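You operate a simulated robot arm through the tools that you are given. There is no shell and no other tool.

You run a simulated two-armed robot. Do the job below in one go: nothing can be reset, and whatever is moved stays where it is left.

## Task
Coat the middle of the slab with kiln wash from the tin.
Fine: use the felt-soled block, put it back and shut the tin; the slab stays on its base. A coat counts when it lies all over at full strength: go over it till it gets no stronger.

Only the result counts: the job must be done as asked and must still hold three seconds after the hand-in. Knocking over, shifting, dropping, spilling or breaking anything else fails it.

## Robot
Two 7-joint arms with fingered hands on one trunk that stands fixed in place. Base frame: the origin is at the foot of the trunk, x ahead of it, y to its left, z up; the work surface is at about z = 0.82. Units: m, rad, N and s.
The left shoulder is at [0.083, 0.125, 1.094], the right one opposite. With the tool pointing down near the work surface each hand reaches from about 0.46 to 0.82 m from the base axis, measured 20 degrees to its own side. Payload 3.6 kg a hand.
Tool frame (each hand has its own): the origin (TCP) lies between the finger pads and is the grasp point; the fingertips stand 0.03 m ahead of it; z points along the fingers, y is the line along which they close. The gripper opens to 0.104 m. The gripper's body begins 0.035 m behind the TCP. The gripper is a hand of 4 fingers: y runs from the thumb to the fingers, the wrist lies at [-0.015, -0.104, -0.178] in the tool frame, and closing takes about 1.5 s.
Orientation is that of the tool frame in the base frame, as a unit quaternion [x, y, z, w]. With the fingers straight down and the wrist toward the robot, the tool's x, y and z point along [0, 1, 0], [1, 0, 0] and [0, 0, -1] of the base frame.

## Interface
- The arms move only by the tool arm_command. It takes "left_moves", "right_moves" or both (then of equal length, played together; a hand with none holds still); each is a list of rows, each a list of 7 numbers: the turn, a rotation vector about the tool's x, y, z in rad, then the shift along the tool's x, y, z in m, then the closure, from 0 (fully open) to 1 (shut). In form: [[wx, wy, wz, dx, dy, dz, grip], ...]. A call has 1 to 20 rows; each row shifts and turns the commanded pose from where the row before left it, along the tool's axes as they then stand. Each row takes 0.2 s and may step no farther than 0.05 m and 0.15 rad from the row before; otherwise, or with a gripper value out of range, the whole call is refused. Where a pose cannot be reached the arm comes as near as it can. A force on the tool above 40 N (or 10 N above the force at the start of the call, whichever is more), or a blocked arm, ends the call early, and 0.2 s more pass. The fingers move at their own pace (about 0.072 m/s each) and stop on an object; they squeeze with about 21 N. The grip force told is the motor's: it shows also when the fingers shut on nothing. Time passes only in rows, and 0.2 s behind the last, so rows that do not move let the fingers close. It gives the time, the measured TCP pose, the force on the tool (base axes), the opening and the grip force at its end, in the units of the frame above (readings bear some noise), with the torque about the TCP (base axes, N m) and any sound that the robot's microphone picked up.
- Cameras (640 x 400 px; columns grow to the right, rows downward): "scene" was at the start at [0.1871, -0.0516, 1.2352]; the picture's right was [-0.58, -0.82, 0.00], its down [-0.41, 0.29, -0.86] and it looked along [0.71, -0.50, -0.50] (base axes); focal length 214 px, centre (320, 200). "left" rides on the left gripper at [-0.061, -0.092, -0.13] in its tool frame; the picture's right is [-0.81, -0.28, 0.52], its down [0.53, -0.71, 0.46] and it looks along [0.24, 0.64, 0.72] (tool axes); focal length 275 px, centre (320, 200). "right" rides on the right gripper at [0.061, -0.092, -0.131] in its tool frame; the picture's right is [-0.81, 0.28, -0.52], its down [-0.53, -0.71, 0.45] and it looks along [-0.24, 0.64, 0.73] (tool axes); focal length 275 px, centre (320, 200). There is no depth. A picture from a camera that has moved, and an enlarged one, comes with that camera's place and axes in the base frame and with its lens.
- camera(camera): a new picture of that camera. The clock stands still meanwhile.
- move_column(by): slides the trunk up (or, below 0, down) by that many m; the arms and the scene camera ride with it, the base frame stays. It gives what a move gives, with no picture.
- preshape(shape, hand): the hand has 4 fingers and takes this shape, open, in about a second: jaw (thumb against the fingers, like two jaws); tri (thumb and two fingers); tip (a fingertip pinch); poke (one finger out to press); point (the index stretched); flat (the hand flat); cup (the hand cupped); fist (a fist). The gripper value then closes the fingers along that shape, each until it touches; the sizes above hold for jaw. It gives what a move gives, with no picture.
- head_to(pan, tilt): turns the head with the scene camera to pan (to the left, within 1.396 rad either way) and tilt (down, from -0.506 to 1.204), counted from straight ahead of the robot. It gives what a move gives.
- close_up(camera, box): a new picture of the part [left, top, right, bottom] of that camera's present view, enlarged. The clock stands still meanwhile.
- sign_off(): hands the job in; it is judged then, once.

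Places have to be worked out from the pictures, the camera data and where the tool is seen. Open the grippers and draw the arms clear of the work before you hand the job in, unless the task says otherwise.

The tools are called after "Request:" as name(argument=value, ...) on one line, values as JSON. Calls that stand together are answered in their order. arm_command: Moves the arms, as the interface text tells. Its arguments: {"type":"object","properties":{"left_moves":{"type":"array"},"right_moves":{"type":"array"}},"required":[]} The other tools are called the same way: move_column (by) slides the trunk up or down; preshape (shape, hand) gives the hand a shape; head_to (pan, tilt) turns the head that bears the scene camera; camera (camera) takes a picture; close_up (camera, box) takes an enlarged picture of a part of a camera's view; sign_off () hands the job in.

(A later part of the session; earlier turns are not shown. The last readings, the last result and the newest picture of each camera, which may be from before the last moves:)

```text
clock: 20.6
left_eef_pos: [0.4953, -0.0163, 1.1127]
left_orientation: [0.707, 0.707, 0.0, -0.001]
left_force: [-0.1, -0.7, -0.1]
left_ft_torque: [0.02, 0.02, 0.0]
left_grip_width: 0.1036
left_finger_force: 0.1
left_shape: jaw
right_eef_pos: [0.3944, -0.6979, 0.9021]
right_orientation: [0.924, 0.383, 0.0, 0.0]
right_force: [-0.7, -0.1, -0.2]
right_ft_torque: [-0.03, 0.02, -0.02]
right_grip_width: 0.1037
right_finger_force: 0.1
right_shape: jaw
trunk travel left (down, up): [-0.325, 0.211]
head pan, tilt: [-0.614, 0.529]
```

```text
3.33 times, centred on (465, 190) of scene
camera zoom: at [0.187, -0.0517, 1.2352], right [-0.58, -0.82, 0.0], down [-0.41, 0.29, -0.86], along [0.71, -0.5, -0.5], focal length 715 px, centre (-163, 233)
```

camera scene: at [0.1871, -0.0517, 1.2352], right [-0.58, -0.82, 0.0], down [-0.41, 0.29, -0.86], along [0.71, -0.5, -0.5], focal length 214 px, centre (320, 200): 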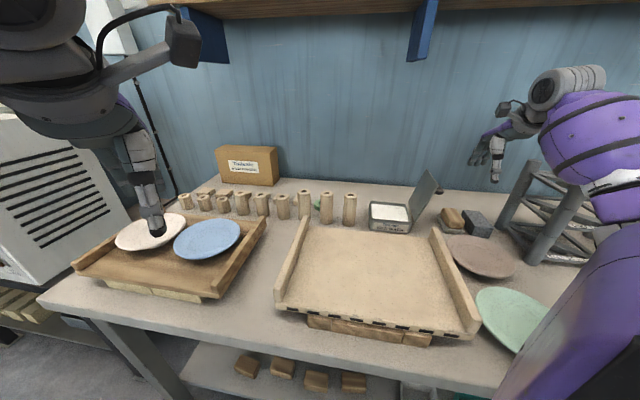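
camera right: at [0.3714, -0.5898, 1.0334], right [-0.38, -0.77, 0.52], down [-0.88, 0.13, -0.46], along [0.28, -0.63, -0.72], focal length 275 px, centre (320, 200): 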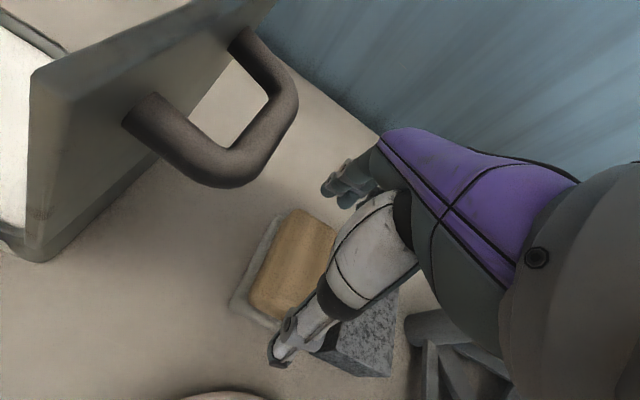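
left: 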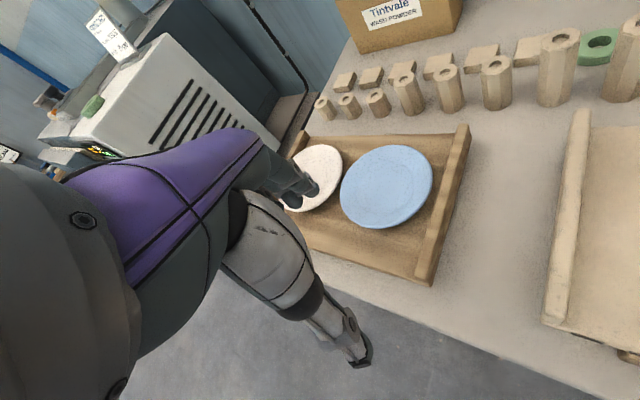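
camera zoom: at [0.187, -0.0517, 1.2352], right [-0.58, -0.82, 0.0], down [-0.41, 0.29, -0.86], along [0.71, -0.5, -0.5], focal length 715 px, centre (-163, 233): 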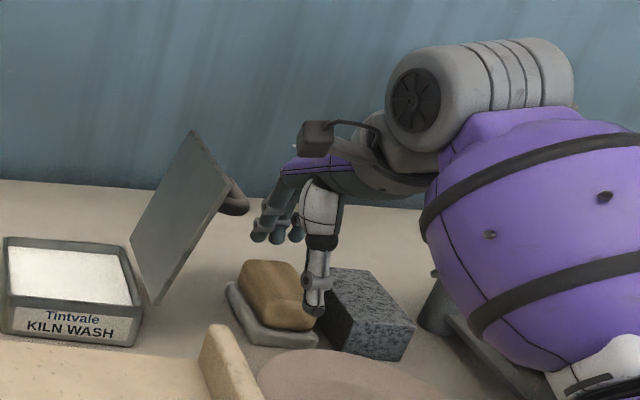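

The thumb and the three fingers straddle the block ends as planned, lined up with its centre. I lower to z≈0.870, so the tips stay just above the grey layer, and close gently.

Request:
arm_command(right_moves=[[0, 0, 0, -0.001, 0, 0.016, 0], [0, 0, 0, 0, 0, 0.016, 0], [0, 0, 0, 0, 0, 0, 0.3], [0, 0, 0, 0, 0, 0, 0.6], [0, 0, 0, 0, 0, 0, 1], [0, 0, 0, 0, 0, 0, 1], [0, 0, 0, 0, 0, 0, 1], [0, 0, 0, 0, 0, 0, 1], [0, 0, 0, 0, 0, 0, 1]])

Request:
camera(camera="right")

Request:
close_up(camera="scene", box=[410, 130, 520, 250])

```text
clock: 22.6
left_eef_pos: [0.4966, -0.0147, 1.1123]
left_orientation: [0.707, 0.708, 0.0, 0.0]
left_force: [-0.9, -0.6, 0.1]
left_ft_torque: [-0.01, 0.01, -0.03]
left_grip_width: 0.1037
left_finger_force: 0.0
left_shape: jaw
right_eef_pos: [0.3935, -0.6986, 0.8718]
right_orientation: [0.924, 0.383, 0.0, 0.0]
right_force: [0.5, 0.8, -0.1]
right_ft_torque: [-0.02, 0.03, -0.01]
right_grip_width: 0.0728
right_finger_force: 20.9
right_shape: jaw
trunk travel left (down, up): [-0.325, 0.211]
head pan, tilt: [-0.614, 0.529]
```

```text
taken
camera right: at [0.3713, -0.5906, 1.0018], right [-0.38, -0.77, 0.52], down [-0.88, 0.13, -0.46], along [0.28, -0.63, -0.72], focal length 275 px, centre (320, 200)
```

right: 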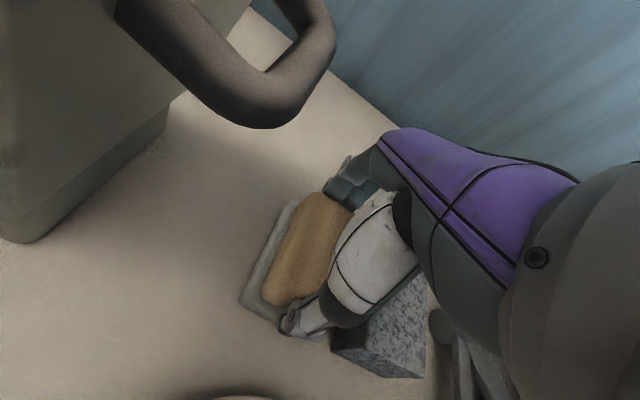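

```text
3.33 times, centred on (465, 190) of scene
camera zoom: at [0.1871, -0.0517, 1.2352], right [-0.58, -0.82, 0.0], down [-0.41, 0.29, -0.86], along [0.71, -0.5, -0.5], focal length 715 px, centre (-163, 233)
```

zoom: 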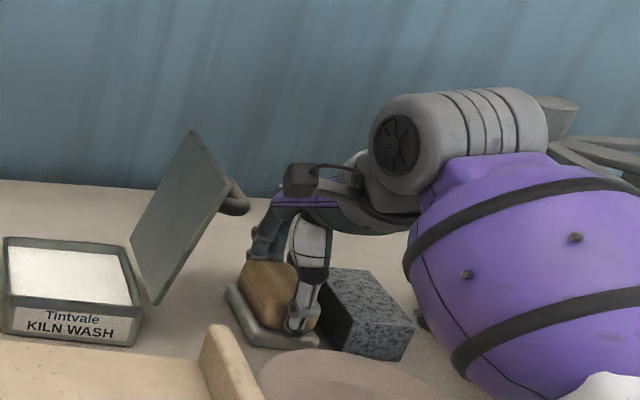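

The grip holds the wood at 0.073 m with no side force. I lift straight up 6 cm and look whether the grey layer comes along.

Request:
arm_command(right_moves=[[0, 0, 0, 0, 0, -0.01, 1], [0, 0, 0, 0, 0, -0.015, 1], [0, 0, 0, 0, 0, -0.02, 1], [0, 0, 0, 0, 0, -0.02, 1], [0, 0, 0, 0, 0, 0, 1]])

Request:
camera(camera="right")

Request:
close_up(camera="scene", box=[410, 130, 520, 250])

Request:
camera(camera="scene")

```text
clock: 23.8
left_eef_pos: [0.4959, -0.0161, 1.1112]
left_orientation: [0.707, 0.707, 0.0, 0.0]
left_force: [-0.1, 0.1, -0.2]
left_ft_torque: [-0.01, 0.0, -0.03]
left_grip_width: 0.1036
left_finger_force: 0.0
left_shape: jaw
right_eef_pos: [0.3947, -0.6979, 0.9349]
right_orientation: [0.924, 0.383, 0.0, 0.0]
right_force: [-0.6, -0.8, -1.1]
right_ft_torque: [-0.02, 0.04, -0.01]
right_grip_width: 0.073
right_finger_force: 20.3
right_shape: jaw
trunk travel left (down, up): [-0.325, 0.211]
head pan, tilt: [-0.614, 0.529]
```

```text
taken
camera right: at [0.371, -0.5909, 1.0664], right [-0.38, -0.77, 0.52], down [-0.88, 0.13, -0.46], along [0.28, -0.63, -0.72], focal length 275 px, centre (320, 200)
```

right: 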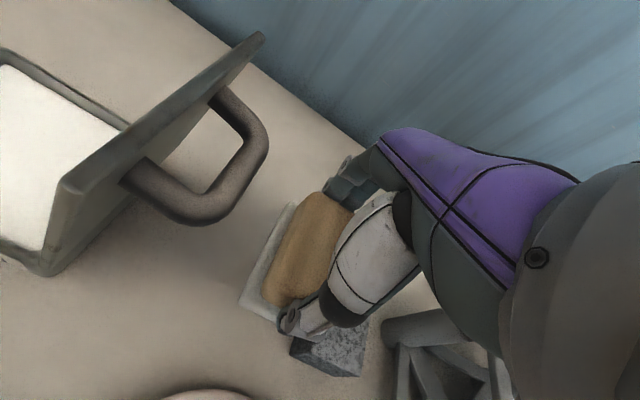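

```text
3.33 times, centred on (465, 190) of scene
camera zoom: at [0.1871, -0.0518, 1.2352], right [-0.58, -0.82, 0.0], down [-0.41, 0.29, -0.86], along [0.71, -0.5, -0.5], focal length 715 px, centre (-163, 233)
```

zoom: 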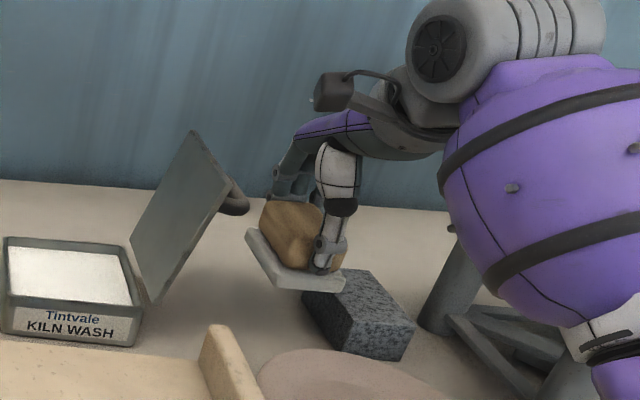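

```text
taken
camera scene: at [0.1871, -0.0518, 1.2352], right [-0.58, -0.82, 0.0], down [-0.41, 0.29, -0.86], along [0.71, -0.5, -0.5], focal length 214 px, centre (320, 200)
```

scene: 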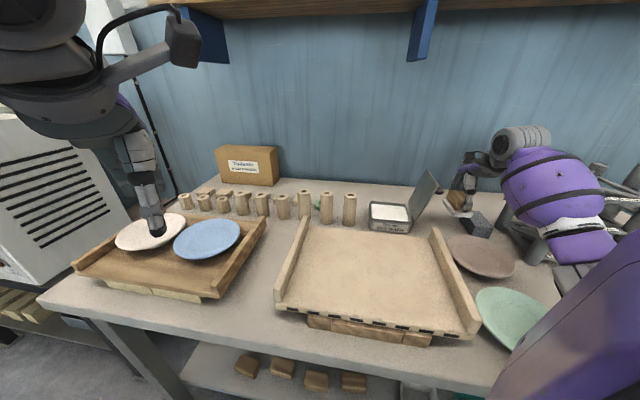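

The grey layer rose with the wood: it is the felt sole, about 0.051 x 0.083, its underside 0.052 below the TCP. I raise the block above the open lid, carry it over the middle of the tin at about (0.520,-0.553), and lower it to hover.

Request:
arm_command(right_moves=[[0, 0, 0, 0, 0, -0.04, 1], [0, 0, 0, 0, 0, -0.05, 1], [0, 0, 0, 0, 0, -0.05, 1], [0, 0, 0, 0.039, -0.003, 0, 1], [0, 0, 0, 0.039, -0.003, 0, 1], [0, 0, 0, 0.039, -0.003, 0, 1], [0, 0, 0, 0.039, -0.003, 0, 1], [0, 0, 0, 0.039, -0.002, 0, 1], [0, 0, 0, 0, 0, 0, 1], [0, 0, 0, 0, 0, 0.04, 1], [0, 0, 0, 0, 0, 0.04, 1], [0, 0, 0, 0, 0, 0.03, 1], [0, 0, 0, 0, 0, 0, 1]])

Request:
camera(camera="right")

Request:
close_up(camera="scene", box=[340, 120, 460, 240])

```text
clock: 26.6
left_eef_pos: [0.4953, -0.0148, 1.1117]
left_orientation: [0.707, 0.707, 0.0, 0.0]
left_force: [1.1, 0.2, -0.4]
left_ft_torque: [-0.02, -0.01, 0.02]
left_grip_width: 0.1039
left_finger_force: 0.1
left_shape: jaw
right_eef_pos: [0.522, -0.5477, 0.9662]
right_orientation: [0.924, 0.383, 0.001, 0.0]
right_force: [-0.3, -0.2, -0.2]
right_ft_torque: [-0.05, 0.0, 0.0]
right_grip_width: 0.0731
right_finger_force: 20.7
right_shape: jaw
trunk travel left (down, up): [-0.325, 0.211]
head pan, tilt: [-0.614, 0.529]
```

```text
taken
camera right: at [0.4995, -0.4413, 1.0963], right [-0.38, -0.77, 0.52], down [-0.88, 0.13, -0.46], along [0.28, -0.63, -0.72], focal length 275 px, centre (320, 200)
```

right: 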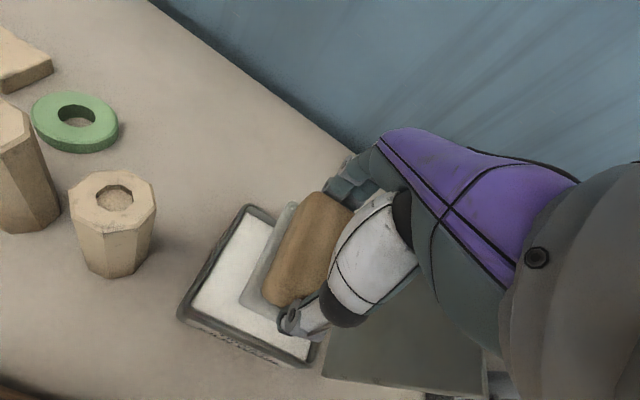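

```text
3.33 times, centred on (400, 180) of scene
camera zoom: at [0.1869, -0.0516, 1.2352], right [-0.58, -0.82, 0.0], down [-0.41, 0.29, -0.86], along [0.71, -0.5, -0.5], focal length 715 px, centre (53, 267)
```

zoom: 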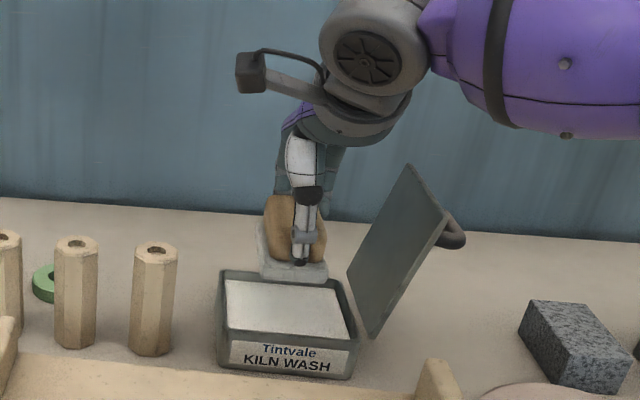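

The sole hovers squarely over the wash with about 6 mm of slack front and back. I nudge 6 mm back and right to centre it and lower slowly until the felt touches the wash.

Request:
arm_command(right_moves=[[0, 0, 0, -0.006, 0.006, 0.01, 1], [0, 0, 0, 0, 0, 0.02, 1], [0, 0, 0, 0, 0, 0.015, 1], [0, 0, 0, 0, 0, 0.008, 1], [0, 0, 0, 0, 0, 0.004, 1], [0, 0, 0, 0, 0, 0, 1]])

Request:
camera(camera="right")

Request:
close_up(camera="scene", box=[340, 120, 460, 240])

```text
clock: 28.0
left_eef_pos: [0.4954, -0.0162, 1.1121]
left_orientation: [0.707, 0.708, 0.0, 0.0]
left_force: [0.0, 0.0, 0.2]
left_ft_torque: [0.0, -0.02, -0.03]
left_grip_width: 0.1036
left_finger_force: 0.0
left_shape: jaw
right_eef_pos: [0.5223, -0.5589, 0.9092]
right_orientation: [0.924, 0.383, 0.0, 0.001]
right_force: [0.7, -0.2, -1.6]
right_ft_torque: [0.01, -0.04, 0.03]
right_grip_width: 0.0727
right_finger_force: 20.5
right_shape: jaw
trunk travel left (down, up): [-0.325, 0.211]
head pan, tilt: [-0.614, 0.529]
```

```text
taken
camera right: at [0.5005, -0.4507, 1.0397], right [-0.38, -0.77, 0.52], down [-0.88, 0.13, -0.46], along [0.28, -0.63, -0.72], focal length 275 px, centre (320, 200)
```

right: 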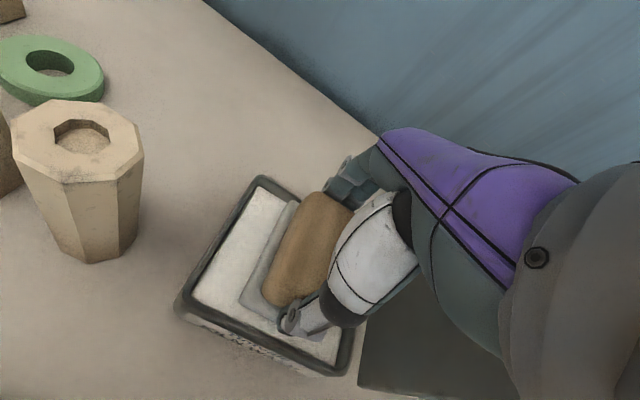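

```text
3.33 times, centred on (400, 180) of scene
camera zoom: at [0.1871, -0.0517, 1.2352], right [-0.58, -0.82, 0.0], down [-0.41, 0.29, -0.86], along [0.71, -0.5, -0.5], focal length 715 px, centre (53, 267)
```

zoom: 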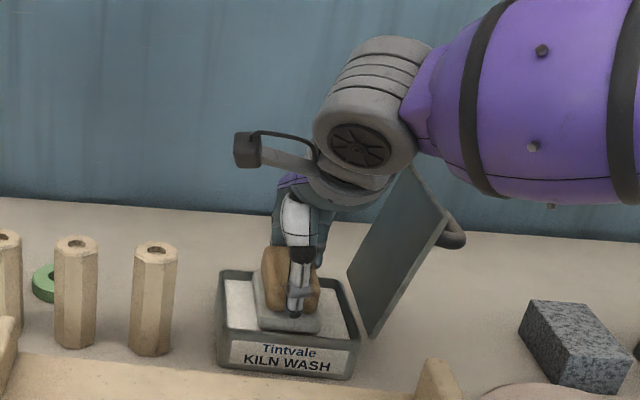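

The felt sits inside the rim, still without a clear touch (force near zero). I lower in 2 mm steps until I feel it press.

Request:
arm_command(right_moves=[[0, 0, 0, 0, 0, 0.002, 1], [0, 0, 0, 0, 0, 0.002, 1], [0, 0, 0, 0, 0, 0, 1]])

Request:
close_up(camera="scene", box=[370, 180, 430, 240])

```text
clock: 28.8
left_eef_pos: [0.4962, -0.0146, 1.1121]
left_orientation: [0.707, 0.707, -0.001, 0.0]
left_force: [0.3, 0.2, 0.2]
left_ft_torque: [0.03, 0.01, 0.01]
left_grip_width: 0.1038
left_finger_force: 0.0
left_shape: jaw
right_eef_pos: [0.5229, -0.557, 0.9059]
right_orientation: [0.924, 0.383, 0.001, 0.002]
right_force: [-1.3, -1.2, 7.3]
right_ft_torque: [0.04, 0.07, -0.02]
right_grip_width: 0.0727
right_finger_force: 20.9
right_shape: jaw
trunk travel left (down, up): [-0.325, 0.211]
head pan, tilt: [-0.614, 0.529]
```

```text
6.67 times, centred on (400, 210) of scene
camera zoom: at [0.1864, -0.0512, 1.2354], right [-0.58, -0.82, 0.0], down [-0.41, 0.29, -0.86], along [0.71, -0.5, -0.5], focal length 1430 px, centre (-213, 133)
```

zoom: 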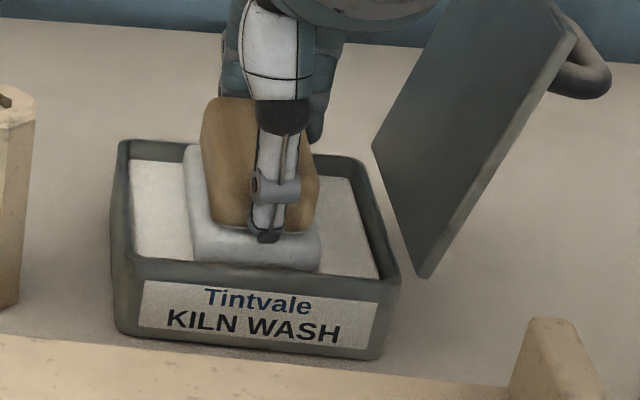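

The felt presses on the wash with 7 N at TCP z≈0.906. I let it soak briefly, lift it clear to z≈0.99 and carry it over the slab's middle, which I put near (0.400,-0.338) with its surface near z≈0.86.

Request:
arm_command(right_moves=[[0, 0, 0, 0, 0, 0, 1], [0, 0, 0, 0, 0, 0, 1], [0, 0, 0, 0, 0, -0.01, 1], [0, 0, 0, 0, 0, -0.02, 1], [0, 0, 0, 0, 0, -0.025, 1], [0, 0, 0, 0, 0, -0.03, 1], [0, 0, 0, 0, 0, 0, 1], [0, 0, 0, 0.0118, -0.04, 0, 1], [0, 0, 0, 0.0118, -0.04, 0, 1], [0, 0, 0, 0.0118, -0.04, 0, 1], [0, 0, 0, 0.0118, -0.04, 0, 1], [0, 0, 0, 0.0118, -0.04, 0, 1], [0, 0, 0, 0.0118, -0.04, 0, 1], [0, 0, 0, 0, 0, 0, 1]])

Request:
camera(camera="right")

Request:
camera(camera="scene")

```text
clock: 31.8
left_eef_pos: [0.4958, -0.016, 1.1118]
left_orientation: [0.707, 0.707, 0.0, 0.0]
left_force: [0.8, -0.4, 0.1]
left_ft_torque: [0.02, 0.0, 0.0]
left_grip_width: 0.1038
left_finger_force: 0.1
left_shape: jaw
right_eef_pos: [0.4022, -0.3406, 0.9885]
right_orientation: [0.924, 0.383, 0.001, 0.0]
right_force: [0.4, -0.3, -1.2]
right_ft_torque: [0.02, 0.0, 0.01]
right_grip_width: 0.0728
right_finger_force: 20.8
right_shape: jaw
trunk travel left (down, up): [-0.325, 0.211]
head pan, tilt: [-0.614, 0.529]
```

```text
taken
camera right: at [0.3794, -0.2335, 1.1199], right [-0.38, -0.77, 0.52], down [-0.88, 0.13, -0.46], along [0.28, -0.63, -0.72], focal length 275 px, centre (320, 200)
```

right: 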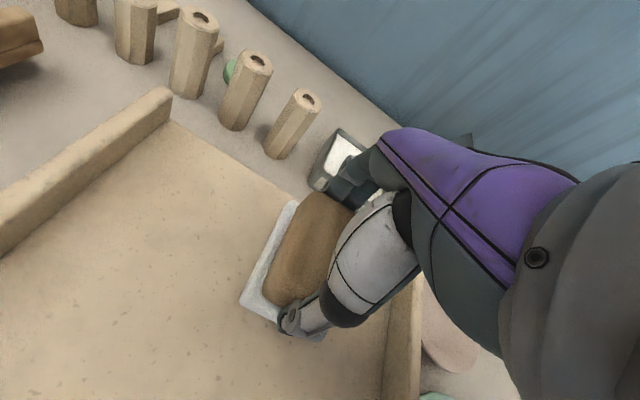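

```text
taken
camera scene: at [0.1871, -0.0521, 1.2351], right [-0.58, -0.82, 0.0], down [-0.41, 0.29, -0.86], along [0.71, -0.5, -0.5], focal length 214 px, centre (320, 200)
```

scene: 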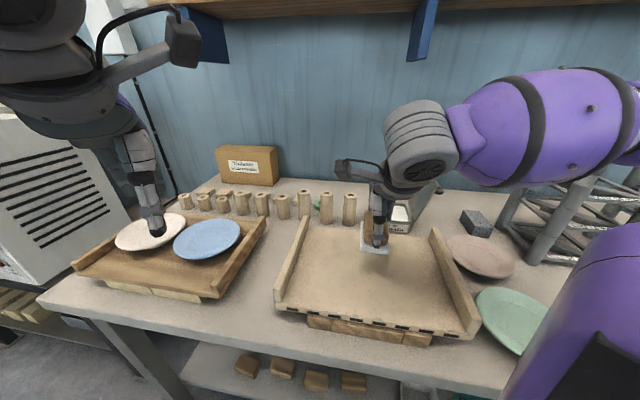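

The sole is white with wash. I lower over the slab in shrinking steps to about 3 mm above where I expect the surface, then check the force.

Request:
arm_command(right_moves=[[0, 0, 0, 0, 0, 0.03, 1], [0, 0, 0, 0, 0, 0.025, 1], [0, 0, 0, 0, 0, 0.01, 1], [0, 0, 0, 0, 0, 0.004, 1], [0, 0, 0, 0, 0, 0, 1]])

Request:
close_up(camera="scene", box=[270, 170, 490, 350])

```text
clock: 33.0
left_eef_pos: [0.4942, -0.0144, 1.113]
left_orientation: [0.707, 0.707, 0.001, 0.001]
left_force: [-0.6, 0.6, 0.3]
left_ft_torque: [-0.01, 0.02, -0.02]
left_grip_width: 0.1036
left_finger_force: 0.1
left_shape: jaw
right_eef_pos: [0.4029, -0.3386, 0.9233]
right_orientation: [0.924, 0.382, 0.003, 0.004]
right_force: [-1.4, -2.2, 28.2]
right_ft_torque: [-0.04, 0.1, -0.08]
right_grip_width: 0.0718
right_finger_force: 20.9
right_shape: jaw
trunk travel left (down, up): [-0.325, 0.211]
head pan, tilt: [-0.614, 0.529]
```

```text
2.22 times, centred on (380, 260) of scene
camera zoom: at [0.1854, -0.0506, 1.2357], right [-0.58, -0.82, 0.0], down [-0.41, 0.29, -0.86], along [0.71, -0.5, -0.5], focal length 477 px, centre (187, 67)
```

zoom: 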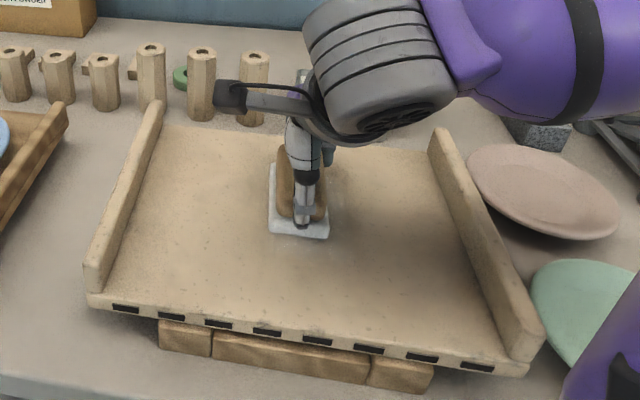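

I am touching the slab: 28 N with the commanded height about 4 mm into it, so contact is near TCP z≈0.924 (slab top ≈0.872). I ease off 3 mm to about 7 N and try a short stroke to the left to see how the coat lays.

Request:
arm_command(right_moves=[[0, 0, 0, 0, 0, -0.003, 1], [0, 0, 0, 0, 0, 0, 1], [0, 0, 0, 0.015, 0, 0, 1], [0, 0, 0, 0.015, 0, 0, 1], [0, 0, 0, 0.015, 0, 0, 1], [0, 0, 0, 0.015, 0, 0, 1], [0, 0, 0, 0, 0, 0, 1]])

Request:
close_up(camera="scene", box=[270, 170, 490, 350])

Request:
camera(camera="right")

```text
clock: 34.6
left_eef_pos: [0.4949, -0.015, 1.1117]
left_orientation: [0.707, 0.707, 0.001, 0.0]
left_force: [0.2, -1.0, -0.7]
left_ft_torque: [0.01, 0.0, -0.01]
left_grip_width: 0.1036
left_finger_force: 0.0
left_shape: jaw
right_eef_pos: [0.4438, -0.2951, 0.9243]
right_orientation: [0.924, 0.383, 0.001, 0.001]
right_force: [-5.5, -6.0, 24.0]
right_ft_torque: [-0.31, 0.04, 0.0]
right_grip_width: 0.0718
right_finger_force: 21.4
right_shape: jaw
trunk travel left (down, up): [-0.325, 0.211]
head pan, tilt: [-0.614, 0.529]
```

```text
2.22 times, centred on (380, 260) of scene
camera zoom: at [0.185, -0.0513, 1.2356], right [-0.58, -0.82, 0.0], down [-0.41, 0.29, -0.86], along [0.71, -0.5, -0.5], focal length 477 px, centre (187, 67)
```

zoom: 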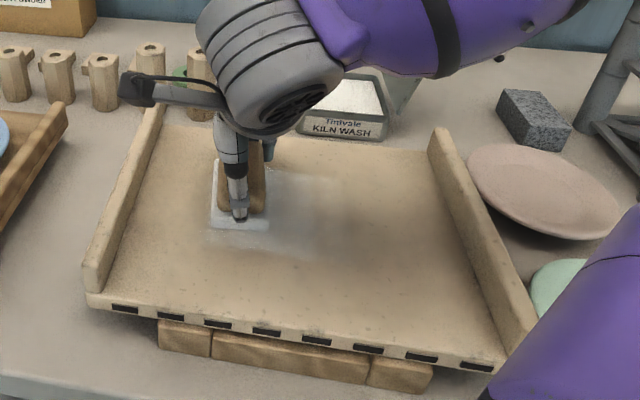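

```text
taken
camera right: at [0.4202, -0.1878, 1.0535], right [-0.38, -0.77, 0.52], down [-0.88, 0.13, -0.46], along [0.29, -0.63, -0.72], focal length 275 px, centre (320, 200)
```

right: 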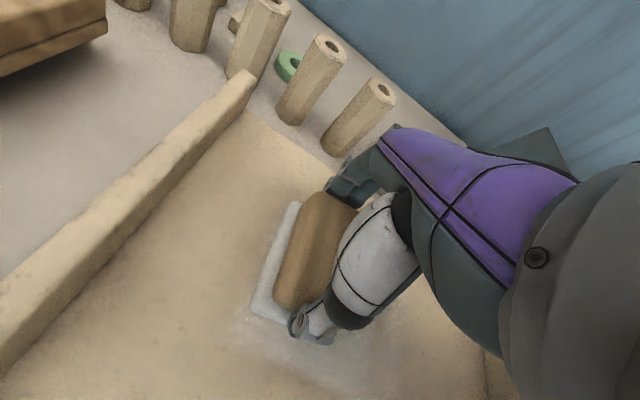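

The stroke left a faint white film and the slab hasn't shifted. The force is still about 24 N, so I ease up 2 mm more and sweep to the left, then right across the middle, then step nearer the robot.

Request:
arm_command(right_moves=[[0, 0, 0, 0, 0, -0.002, 1], [0, 0, 0, 0.0153, 0, 0, 1], [0, 0, 0, 0.0153, 0, 0, 1], [0, 0, 0, 0.0153, 0, 0, 1], [0, 0, 0, -0.021, 0, 0, 1], [0, 0, 0, -0.021, 0, 0, 1], [0, 0, 0, -0.021, 0, 0, 1], [0, 0, 0, -0.021, 0, 0, 1], [0, 0, 0, -0.021, 0, 0, 1], [0, 0, 0, -0.021, 0, 0, 1], [0, 0, 0, -0.021, 0, 0, 1], [0, 0, 0, -0.021, 0, 0, 1], [0, 0, 0, -0.021, 0, 0, 1], [0, 0, 0, -0.021, 0, 0, 1], [0, 0, 0, 0, 0, 0, 1]])

Request:
close_up(camera="scene", box=[270, 170, 490, 350])

Request:
camera(camera="right")

```text
clock: 37.8
left_eef_pos: [0.4967, -0.0156, 1.112]
left_orientation: [0.707, 0.707, 0.0, 0.0]
left_force: [0.1, 0.1, 0.5]
left_ft_torque: [0.01, 0.0, 0.02]
left_grip_width: 0.1036
left_finger_force: 0.0
left_shape: jaw
right_eef_pos: [0.3448, -0.423, 0.9262]
right_orientation: [0.924, 0.382, 0.0, 0.0]
right_force: [-0.6, 0.1, -1.0]
right_ft_torque: [0.0, 0.0, -0.01]
right_grip_width: 0.0719
right_finger_force: 20.6
right_shape: jaw
right hand out of reach, approached as far as the arm can: row 11, 12, 14
trunk travel left (down, up): [-0.325, 0.211]
head pan, tilt: [-0.614, 0.529]
```

```text
2.22 times, centred on (380, 260) of scene
camera zoom: at [0.1873, -0.0517, 1.2351], right [-0.58, -0.82, 0.0], down [-0.41, 0.29, -0.86], along [0.71, -0.5, -0.5], focal length 477 px, centre (187, 67)
```

zoom: 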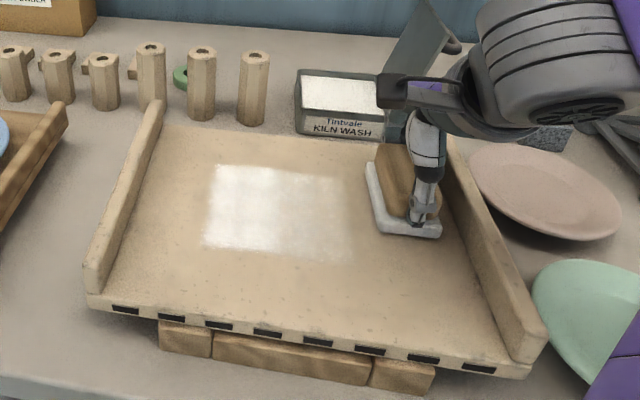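

```text
taken
camera right: at [0.3212, -0.3145, 1.0575], right [-0.38, -0.77, 0.52], down [-0.88, 0.13, -0.45], along [0.28, -0.63, -0.73], focal length 275 px, centre (320, 200)
```

right: 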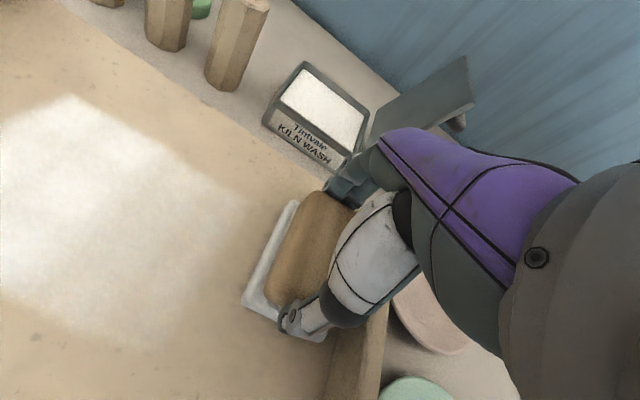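

The coat is building up strongly on the left part; on the right the block lost contact, since the arm met its inner reach limit there. I lift the block 4 cm and then raise the trunk by 0.18 m to give the arm more room.

Request:
arm_command(right_moves=[[0, 0, 0, 0, 0, -0.02, 1], [0, 0, 0, 0, 0, -0.02, 1], [0, 0, 0, 0.02, 0, 0, 1], [0, 0, 0, 0.02, 0, 0, 1]])

Request:
move_column(by=0.18)

Request:
camera(camera="scene")

```text
clock: 38.8
left_eef_pos: [0.4969, -0.0154, 1.1121]
left_orientation: [0.707, 0.707, 0.001, 0.0]
left_force: [0.8, 0.3, 0.5]
left_ft_torque: [0.01, -0.02, 0.01]
left_grip_width: 0.1037
left_finger_force: 0.1
left_shape: jaw
right_eef_pos: [0.3722, -0.3922, 0.9674]
right_orientation: [0.924, 0.382, -0.001, 0.0]
right_force: [0.0, 0.1, -1.5]
right_ft_torque: [-0.05, 0.0, -0.03]
right_grip_width: 0.0718
right_finger_force: 21.1
right_shape: jaw
trunk travel left (down, up): [-0.325, 0.211]
head pan, tilt: [-0.614, 0.529]
```

```text
clock: 40.8
left_eef_pos: [0.4974, -0.0165, 1.2906]
left_orientation: [0.707, 0.707, 0.0, -0.001]
left_force: [0.2, -0.1, -0.8]
left_ft_torque: [0.0, 0.0, -0.01]
left_grip_width: 0.1038
left_finger_force: 0.1
left_shape: jaw
right_eef_pos: [0.3733, -0.3938, 1.1456]
right_orientation: [0.924, 0.382, -0.001, 0.001]
right_force: [0.0, 0.3, -1.0]
right_ft_torque: [0.01, 0.01, 0.01]
right_grip_width: 0.0717
right_finger_force: 21.5
right_shape: jaw
trunk travel left (down, up): [-0.505, 0.031]
head pan, tilt: [-0.614, 0.529]
```

```text
taken
camera scene: at [0.1115, -0.0516, 1.4303], right [-0.58, -0.82, 0.0], down [-0.41, 0.29, -0.86], along [0.71, -0.5, -0.5], focal length 214 px, centre (320, 200)
```

scene: 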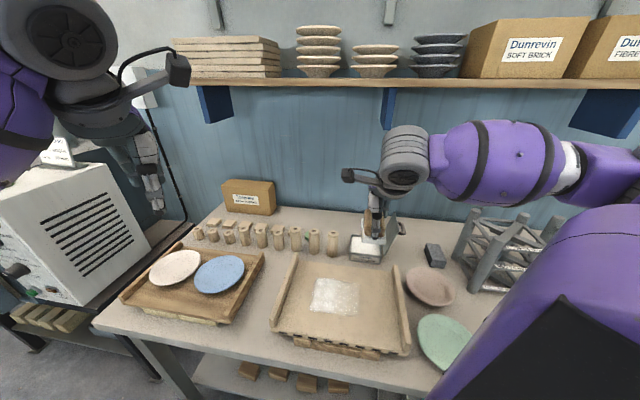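

From the raised head the slab shows well. I enlarge it to fix the slab's corners and the coated patch in this view.

Request:
close_up(camera="scene", box=[260, 225, 430, 365])

Request:
close_up(camera="right", box=[0, 100, 400, 400])

```text
2.86 times, centred on (345, 295) of scene
camera zoom: at [0.1115, -0.0516, 1.4303], right [-0.58, -0.82, 0.0], down [-0.41, 0.29, -0.86], along [0.71, -0.5, -0.5], focal length 613 px, centre (249, -71)
```

zoom: 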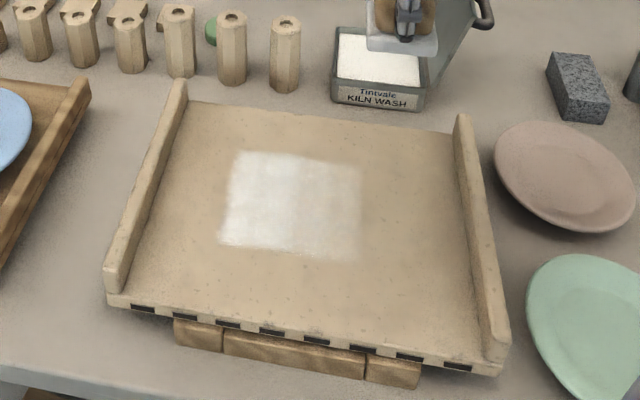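

```text
1.33 times, centred on (200, 250) of right
camera zoom: at [0.3501, -0.2857, 1.2763], right [-0.38, -0.77, 0.52], down [-0.88, 0.13, -0.45], along [0.28, -0.63, -0.72], focal length 367 px, centre (480, 133)
```

zoom: 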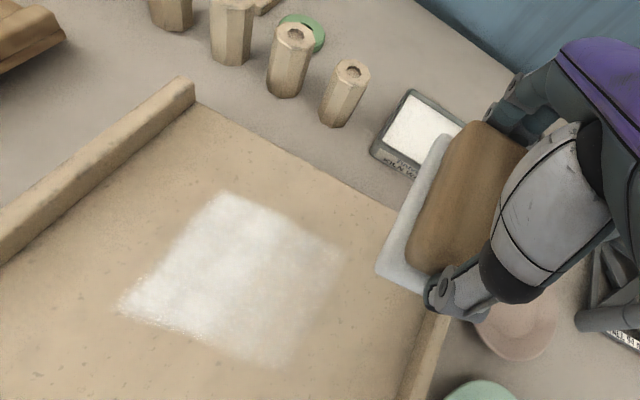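

The coated patch spans roughly the slab's middle in depth and 0.13 m in width. I bring the block down again toward the right side of the middle, now with the raised trunk, stopping just above the surface.

Request:
arm_command(right_moves=[[0, 0, 0, -0.02, -0.014, 0.03, 1], [0, 0, 0, -0.019, -0.013, 0.03, 1], [0, 0, 0, 0, 0, 0.04, 1], [0, 0, 0, 0, 0, 0.04, 1], [0, 0, 0, 0, 0, 0.04, 1], [0, 0, 0, 0, 0, 0.03, 1], [0, 0, 0, 0, 0, 0, 1]])

Request:
camera(camera="scene")

```text
clock: 42.4
left_eef_pos: [0.4958, -0.0153, 1.2917]
left_orientation: [0.707, 0.707, 0.0, 0.0]
left_force: [-0.8, 1.7, 0.6]
left_ft_torque: [0.01, -0.03, -0.04]
left_grip_width: 0.1039
left_finger_force: 0.1
left_shape: jaw
right_eef_pos: [0.3263, -0.4027, 0.9365]
right_orientation: [0.924, 0.382, 0.0, -0.001]
right_force: [0.2, -0.6, -2.0]
right_ft_torque: [0.01, -0.01, 0.01]
right_grip_width: 0.0715
right_finger_force: 21.3
right_shape: jaw
trunk travel left (down, up): [-0.505, 0.031]
head pan, tilt: [-0.614, 0.529]
```

```text
taken
camera scene: at [0.111, -0.0515, 1.4304], right [-0.58, -0.82, 0.0], down [-0.41, 0.29, -0.86], along [0.71, -0.5, -0.5], focal length 214 px, centre (320, 200)
```

scene: 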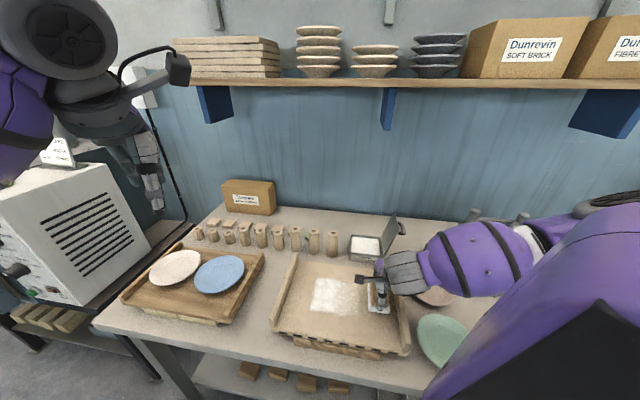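

The pose is now reachable and free. I lower in small steps to find a gentle contact.

Request:
arm_command(right_moves=[[0, 0, 0, 0, 0, 0.004, 1], [0, 0, 0, 0, 0, 0.004, 1], [0, 0, 0, 0, 0, 0.002, 1], [0, 0, 0, 0, 0, 0, 1]])

```text
clock: 43.4
left_eef_pos: [0.4956, -0.0158, 1.2913]
left_orientation: [0.708, 0.706, 0.0, 0.0]
left_force: [-0.1, 0.6, 0.6]
left_ft_torque: [-0.02, -0.01, 0.02]
left_grip_width: 0.1036
left_finger_force: 0.1
left_shape: jaw
right_eef_pos: [0.3261, -0.4018, 0.9275]
right_orientation: [0.924, 0.382, 0.0, 0.0]
right_force: [-0.4, 0.2, -1.5]
right_ft_torque: [0.0, -0.01, -0.04]
right_grip_width: 0.0719
right_finger_force: 20.9
right_shape: jaw
trunk travel left (down, up): [-0.505, 0.031]
head pan, tilt: [-0.614, 0.529]
```

No contact yet at z≈0.9275; I go on in 1.5 mm steps.

Request:
arm_command(right_moves=[[0, 0, 0, 0, 0, 0.0015, 1], [0, 0, 0, 0, 0, 0.0015, 1], [0, 0, 0, 0, 0, 0.0015, 1], [0, 0, 0, 0, 0, 0, 1]])

```text
clock: 44.4
left_eef_pos: [0.4958, -0.0147, 1.2925]
left_orientation: [0.707, 0.708, 0.0, 0.0]
left_force: [-0.8, 0.6, 0.3]
left_ft_torque: [-0.01, 0.02, 0.01]
left_grip_width: 0.1038
left_finger_force: 0.1
left_shape: jaw
right_eef_pos: [0.3266, -0.4016, 0.9244]
right_orientation: [0.924, 0.382, 0.001, 0.002]
right_force: [-1.0, -0.6, 12.2]
right_ft_torque: [0.08, 0.09, -0.02]
right_grip_width: 0.0715
right_finger_force: 21.1
right_shape: jaw
trunk travel left (down, up): [-0.505, 0.031]
head pan, tilt: [-0.614, 0.529]
```

Contact at 12 N with TCP z≈0.924. I sweep at this height leftward across the whole middle.

Request:
arm_command(right_moves=[[0, 0, 0, 0.0186, 0, 0, 1], [0, 0, 0, 0.0186, 0, 0, 1], [0, 0, 0, 0.0186, 0, 0, 1], [0, 0, 0, 0.0186, 0, 0, 1], [0, 0, 0, 0.0186, 0, 0, 1], [0, 0, 0, 0.0186, 0, 0, 1], [0, 0, 0, 0.0186, 0, 0, 1], [0, 0, 0, 0.0186, 0, 0, 1], [0, 0, 0, 0.0186, 0, 0, 1], [0, 0, 0, 0.0186, 0, 0, 1], [0, 0, 0, 0.0186, 0, 0, 1], [0, 0, 0, 0, 0, 0, 1]])

Request:
close_up(camera="scene", box=[260, 225, 430, 365])

```text
clock: 47.0
left_eef_pos: [0.4951, -0.0153, 1.2921]
left_orientation: [0.708, 0.707, 0.001, 0.0]
left_force: [-0.5, 0.2, -0.3]
left_ft_torque: [-0.03, 0.02, 0.01]
left_grip_width: 0.1038
left_finger_force: 0.1
left_shape: jaw
right_eef_pos: [0.4683, -0.2568, 0.9229]
right_orientation: [0.924, 0.383, 0.001, 0.002]
right_force: [-3.8, -4.2, 17.2]
right_ft_torque: [-0.17, 0.09, 0.02]
right_grip_width: 0.0717
right_finger_force: 21.3
right_shape: jaw
trunk travel left (down, up): [-0.505, 0.031]
head pan, tilt: [-0.614, 0.529]
```

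```text
2.86 times, centred on (345, 295) of scene
camera zoom: at [0.1091, -0.0516, 1.4306], right [-0.58, -0.82, 0.0], down [-0.41, 0.29, -0.86], along [0.71, -0.5, -0.5], focal length 613 px, centre (249, -71)
```

zoom: 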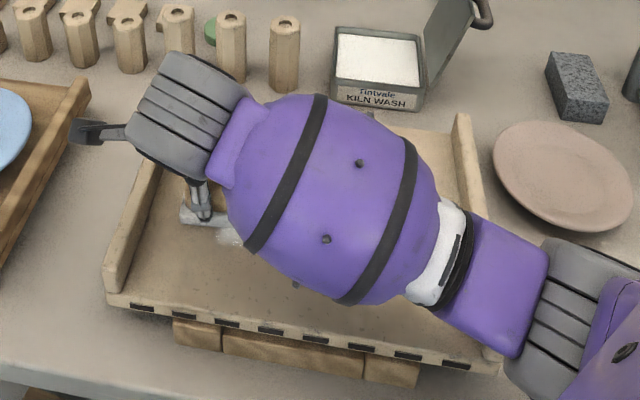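

The sweep is done with 17 N and the slab has kept its place. I sweep back to the right on the same line and then look.

Request:
arm_command(right_moves=[[0, 0, 0, -0.0186, 0, 0, 1], [0, 0, 0, -0.0186, 0, 0, 1], [0, 0, 0, -0.0186, 0, 0, 1], [0, 0, 0, -0.0186, 0, 0, 1], [0, 0, 0, -0.0186, 0, 0, 1], [0, 0, 0, -0.0186, 0, 0, 1], [0, 0, 0, -0.0186, 0, 0, 1], [0, 0, 0, -0.0186, 0, 0, 1], [0, 0, 0, -0.0186, 0, 0, 1], [0, 0, 0, -0.0186, 0, 0, 1], [0, 0, 0, -0.0186, 0, 0, 1], [0, 0, 0, 0, 0, 0, 1]])

Request:
close_up(camera="scene", box=[260, 225, 430, 365])

Request:
camera(camera="right")

```text
clock: 49.6
left_eef_pos: [0.4957, -0.0136, 1.2925]
left_orientation: [0.707, 0.707, 0.0, 0.001]
left_force: [-0.1, 0.1, -0.4]
left_ft_torque: [0.02, 0.05, 0.0]
left_grip_width: 0.1037
left_finger_force: 0.1
left_shape: jaw
right_eef_pos: [0.326, -0.4007, 0.9223]
right_orientation: [0.924, 0.382, -0.001, 0.002]
right_force: [4.7, 5.2, 21.3]
right_ft_torque: [0.18, -0.11, 0.0]
right_grip_width: 0.0704
right_finger_force: 20.9
right_shape: jaw
trunk travel left (down, up): [-0.505, 0.031]
head pan, tilt: [-0.614, 0.529]
```

```text
2.86 times, centred on (345, 295) of scene
camera zoom: at [0.1106, -0.0496, 1.4305], right [-0.58, -0.82, 0.0], down [-0.41, 0.29, -0.86], along [0.71, -0.5, -0.5], focal length 613 px, centre (249, -71)
```

zoom: 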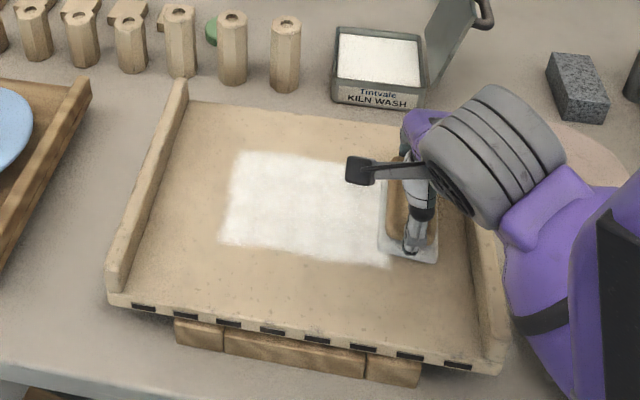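

```text
taken
camera right: at [0.3027, -0.2926, 1.0526], right [-0.38, -0.77, 0.52], down [-0.88, 0.13, -0.46], along [0.28, -0.63, -0.72], focal length 275 px, centre (320, 200)
```

right: 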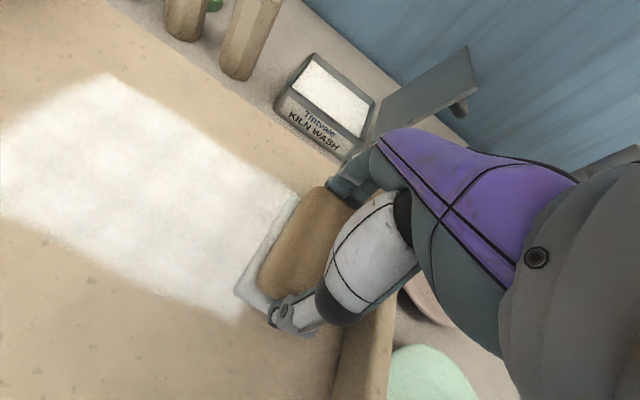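

The left edge of the coat stays at u≈-0.132 although the felt went well past it, so the "middle" is evidently a set zone about 0.17 x 0.11 m centred on the slab, filling up nicely. To cover its near and far edges I sweep left along a line 2.5 cm nearer the robot, then right along one 2.5 cm farther, easing up 1 mm.

Request:
arm_command(right_moves=[[0, 0, 0, 0, -0.0125, -0.001, 1], [0, 0, 0, 0, -0.0125, 0, 1], [0, 0, 0, 0.0186, 0, 0, 1], [0, 0, 0, 0.0186, 0, 0, 1], [0, 0, 0, 0.0186, 0, 0, 1], [0, 0, 0, 0.0186, 0, 0, 1], [0, 0, 0, 0.0186, 0, 0, 1], [0, 0, 0, 0.0186, 0, 0, 1], [0, 0, 0, 0.0186, 0, 0, 1], [0, 0, 0, 0.0186, 0, 0, 1], [0, 0, 0, 0.0186, 0, 0, 1], [0, 0, 0, 0.0186, 0, 0, 1], [0, 0, 0, 0.0186, 0, 0, 1], [0, 0, 0, 0, 0.0167, 0, 1], [0, 0, 0, 0, 0.0167, 0, 1], [0, 0, 0, 0, 0.0166, 0, 1], [0, 0, 0, 0, 0, 0, 1]])

Request:
arm_command(right_moves=[[0, 0, 0, -0.0186, 0, 0, 1], [0, 0, 0, -0.0186, 0, 0, 1], [0, 0, 0, -0.0186, 0, 0, 1], [0, 0, 0, -0.0186, 0, 0, 1], [0, 0, 0, -0.0186, 0, 0, 1], [0, 0, 0, -0.0186, 0, 0, 1], [0, 0, 0, -0.0186, 0, 0, 1], [0, 0, 0, -0.0186, 0, 0, 1], [0, 0, 0, -0.0186, 0, 0, 1], [0, 0, 0, -0.0186, 0, 0, 1], [0, 0, 0, -0.0186, 0, 0, 1], [0, 0, 0, 0, 0, 0, 1]])

Request:
close_up(camera="scene", box=[260, 225, 430, 365])

Request:
camera(camera="right")

```text
clock: 53.2
left_eef_pos: [0.4935, -0.0147, 1.2923]
left_orientation: [0.707, 0.707, 0.001, 0.0]
left_force: [-0.1, -0.1, -0.4]
left_ft_torque: [0.0, 0.03, 0.04]
left_grip_width: 0.1038
left_finger_force: 0.0
left_shape: jaw
right_eef_pos: [0.4872, -0.274, 0.9228]
right_orientation: [0.924, 0.383, 0.0, 0.002]
right_force: [-2.0, 3.0, 12.0]
right_ft_torque: [0.07, 0.02, 0.01]
right_grip_width: 0.0712
right_finger_force: 21.6
right_shape: jaw
trunk travel left (down, up): [-0.505, 0.031]
head pan, tilt: [-0.614, 0.529]
```

```text
clock: 55.8
left_eef_pos: [0.4965, -0.0145, 1.292]
left_orientation: [0.707, 0.708, 0.0, 0.0]
left_force: [-1.3, 0.6, 0.0]
left_ft_torque: [0.03, -0.02, 0.01]
left_grip_width: 0.1038
left_finger_force: 0.2
left_shape: jaw
right_eef_pos: [0.3436, -0.4207, 0.9243]
right_orientation: [0.924, 0.382, -0.001, 0.0]
right_force: [2.0, 2.1, 4.0]
right_ft_torque: [0.08, 0.02, -0.04]
right_grip_width: 0.071
right_finger_force: 20.8
right_shape: jaw
trunk travel left (down, up): [-0.505, 0.031]
head pan, tilt: [-0.614, 0.529]
```

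```text
2.86 times, centred on (345, 295) of scene
camera zoom: at [0.1112, -0.0509, 1.4303], right [-0.58, -0.82, 0.0], down [-0.41, 0.29, -0.86], along [0.71, -0.5, -0.5], focal length 613 px, centre (249, -71)
```

zoom: 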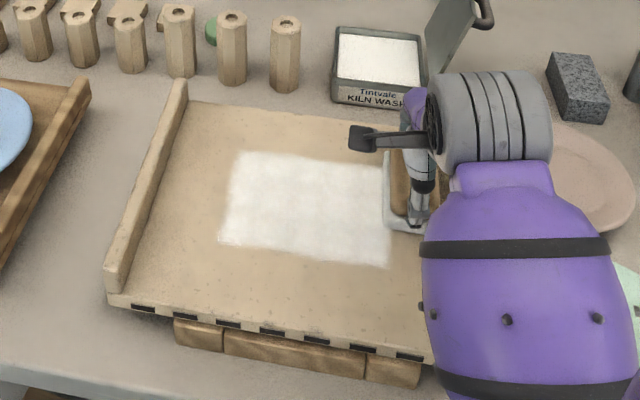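

```text
taken
camera right: at [0.3214, -0.3132, 1.0539], right [-0.38, -0.77, 0.52], down [-0.88, 0.13, -0.45], along [0.28, -0.63, -0.72], focal length 275 px, centre (320, 200)
```

right: 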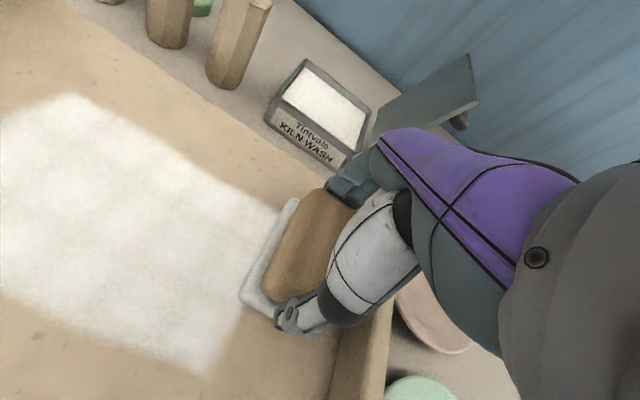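

The whole zone now looks white. I lift the block and move it off toward the tin so I can inspect the coat for weak places.

Request:
arm_command(right_moves=[[0, 0, 0, 0, 0, -0.03, 1], [0, 0, 0, 0, 0, -0.035, 1], [0, 0, 0, 0.01, 0.04, 0, 1], [0, 0, 0, 0.01, 0.04, 0, 1], [0, 0, 0, 0.01, 0.04, 0, 1], [0, 0, 0, 0.005, 0.04, 0, 1], [0, 0, 0, 0, 0.04, 0, 1], [0, 0, 0, 0, 0, 0, 1]])

Request:
close_up(camera="scene", box=[305, 255, 385, 325])

Request:
camera(camera="scene")

Request:
camera(camera="right")

```text
clock: 57.6
left_eef_pos: [0.4967, -0.0162, 1.292]
left_orientation: [0.707, 0.707, 0.001, 0.0]
left_force: [-0.1, -0.7, 0.3]
left_ft_torque: [0.01, 0.02, 0.0]
left_grip_width: 0.1038
left_finger_force: 0.1
left_shape: jaw
right_eef_pos: [0.5087, -0.5388, 0.9885]
right_orientation: [0.924, 0.383, 0.001, 0.001]
right_force: [0.6, 0.2, -0.1]
right_ft_torque: [0.01, 0.01, 0.01]
right_grip_width: 0.0715
right_finger_force: 20.9
right_shape: jaw
trunk travel left (down, up): [-0.505, 0.031]
head pan, tilt: [-0.614, 0.529]
```

```text
5.71 times, centred on (345, 290) of scene
camera zoom: at [0.1108, -0.0513, 1.4304], right [-0.58, -0.82, 0.0], down [-0.41, 0.29, -0.86], along [0.71, -0.5, -0.5], focal length 1226 px, centre (177, -314)
```

zoom: 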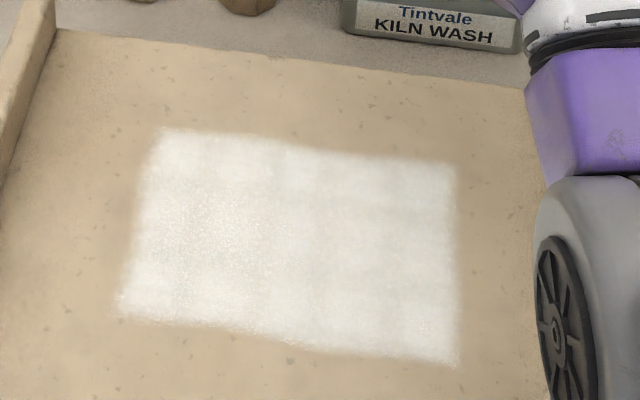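

```text
taken
camera scene: at [0.1108, -0.0513, 1.4304], right [-0.58, -0.82, 0.0], down [-0.41, 0.29, -0.86], along [0.71, -0.5, -0.5], focal length 214 px, centre (320, 200)
```

scene: 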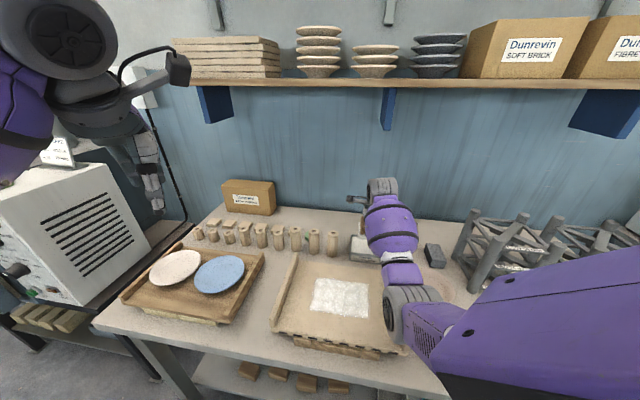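

```text
taken
camera right: at [0.4862, -0.4297, 1.1187], right [-0.38, -0.77, 0.52], down [-0.88, 0.13, -0.46], along [0.28, -0.63, -0.72], focal length 275 px, centre (320, 200)
```

right: 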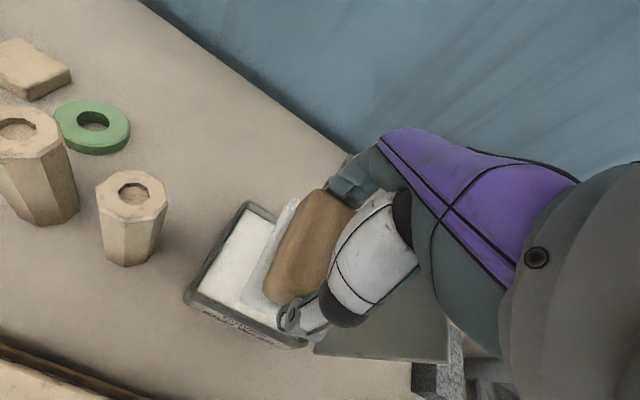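

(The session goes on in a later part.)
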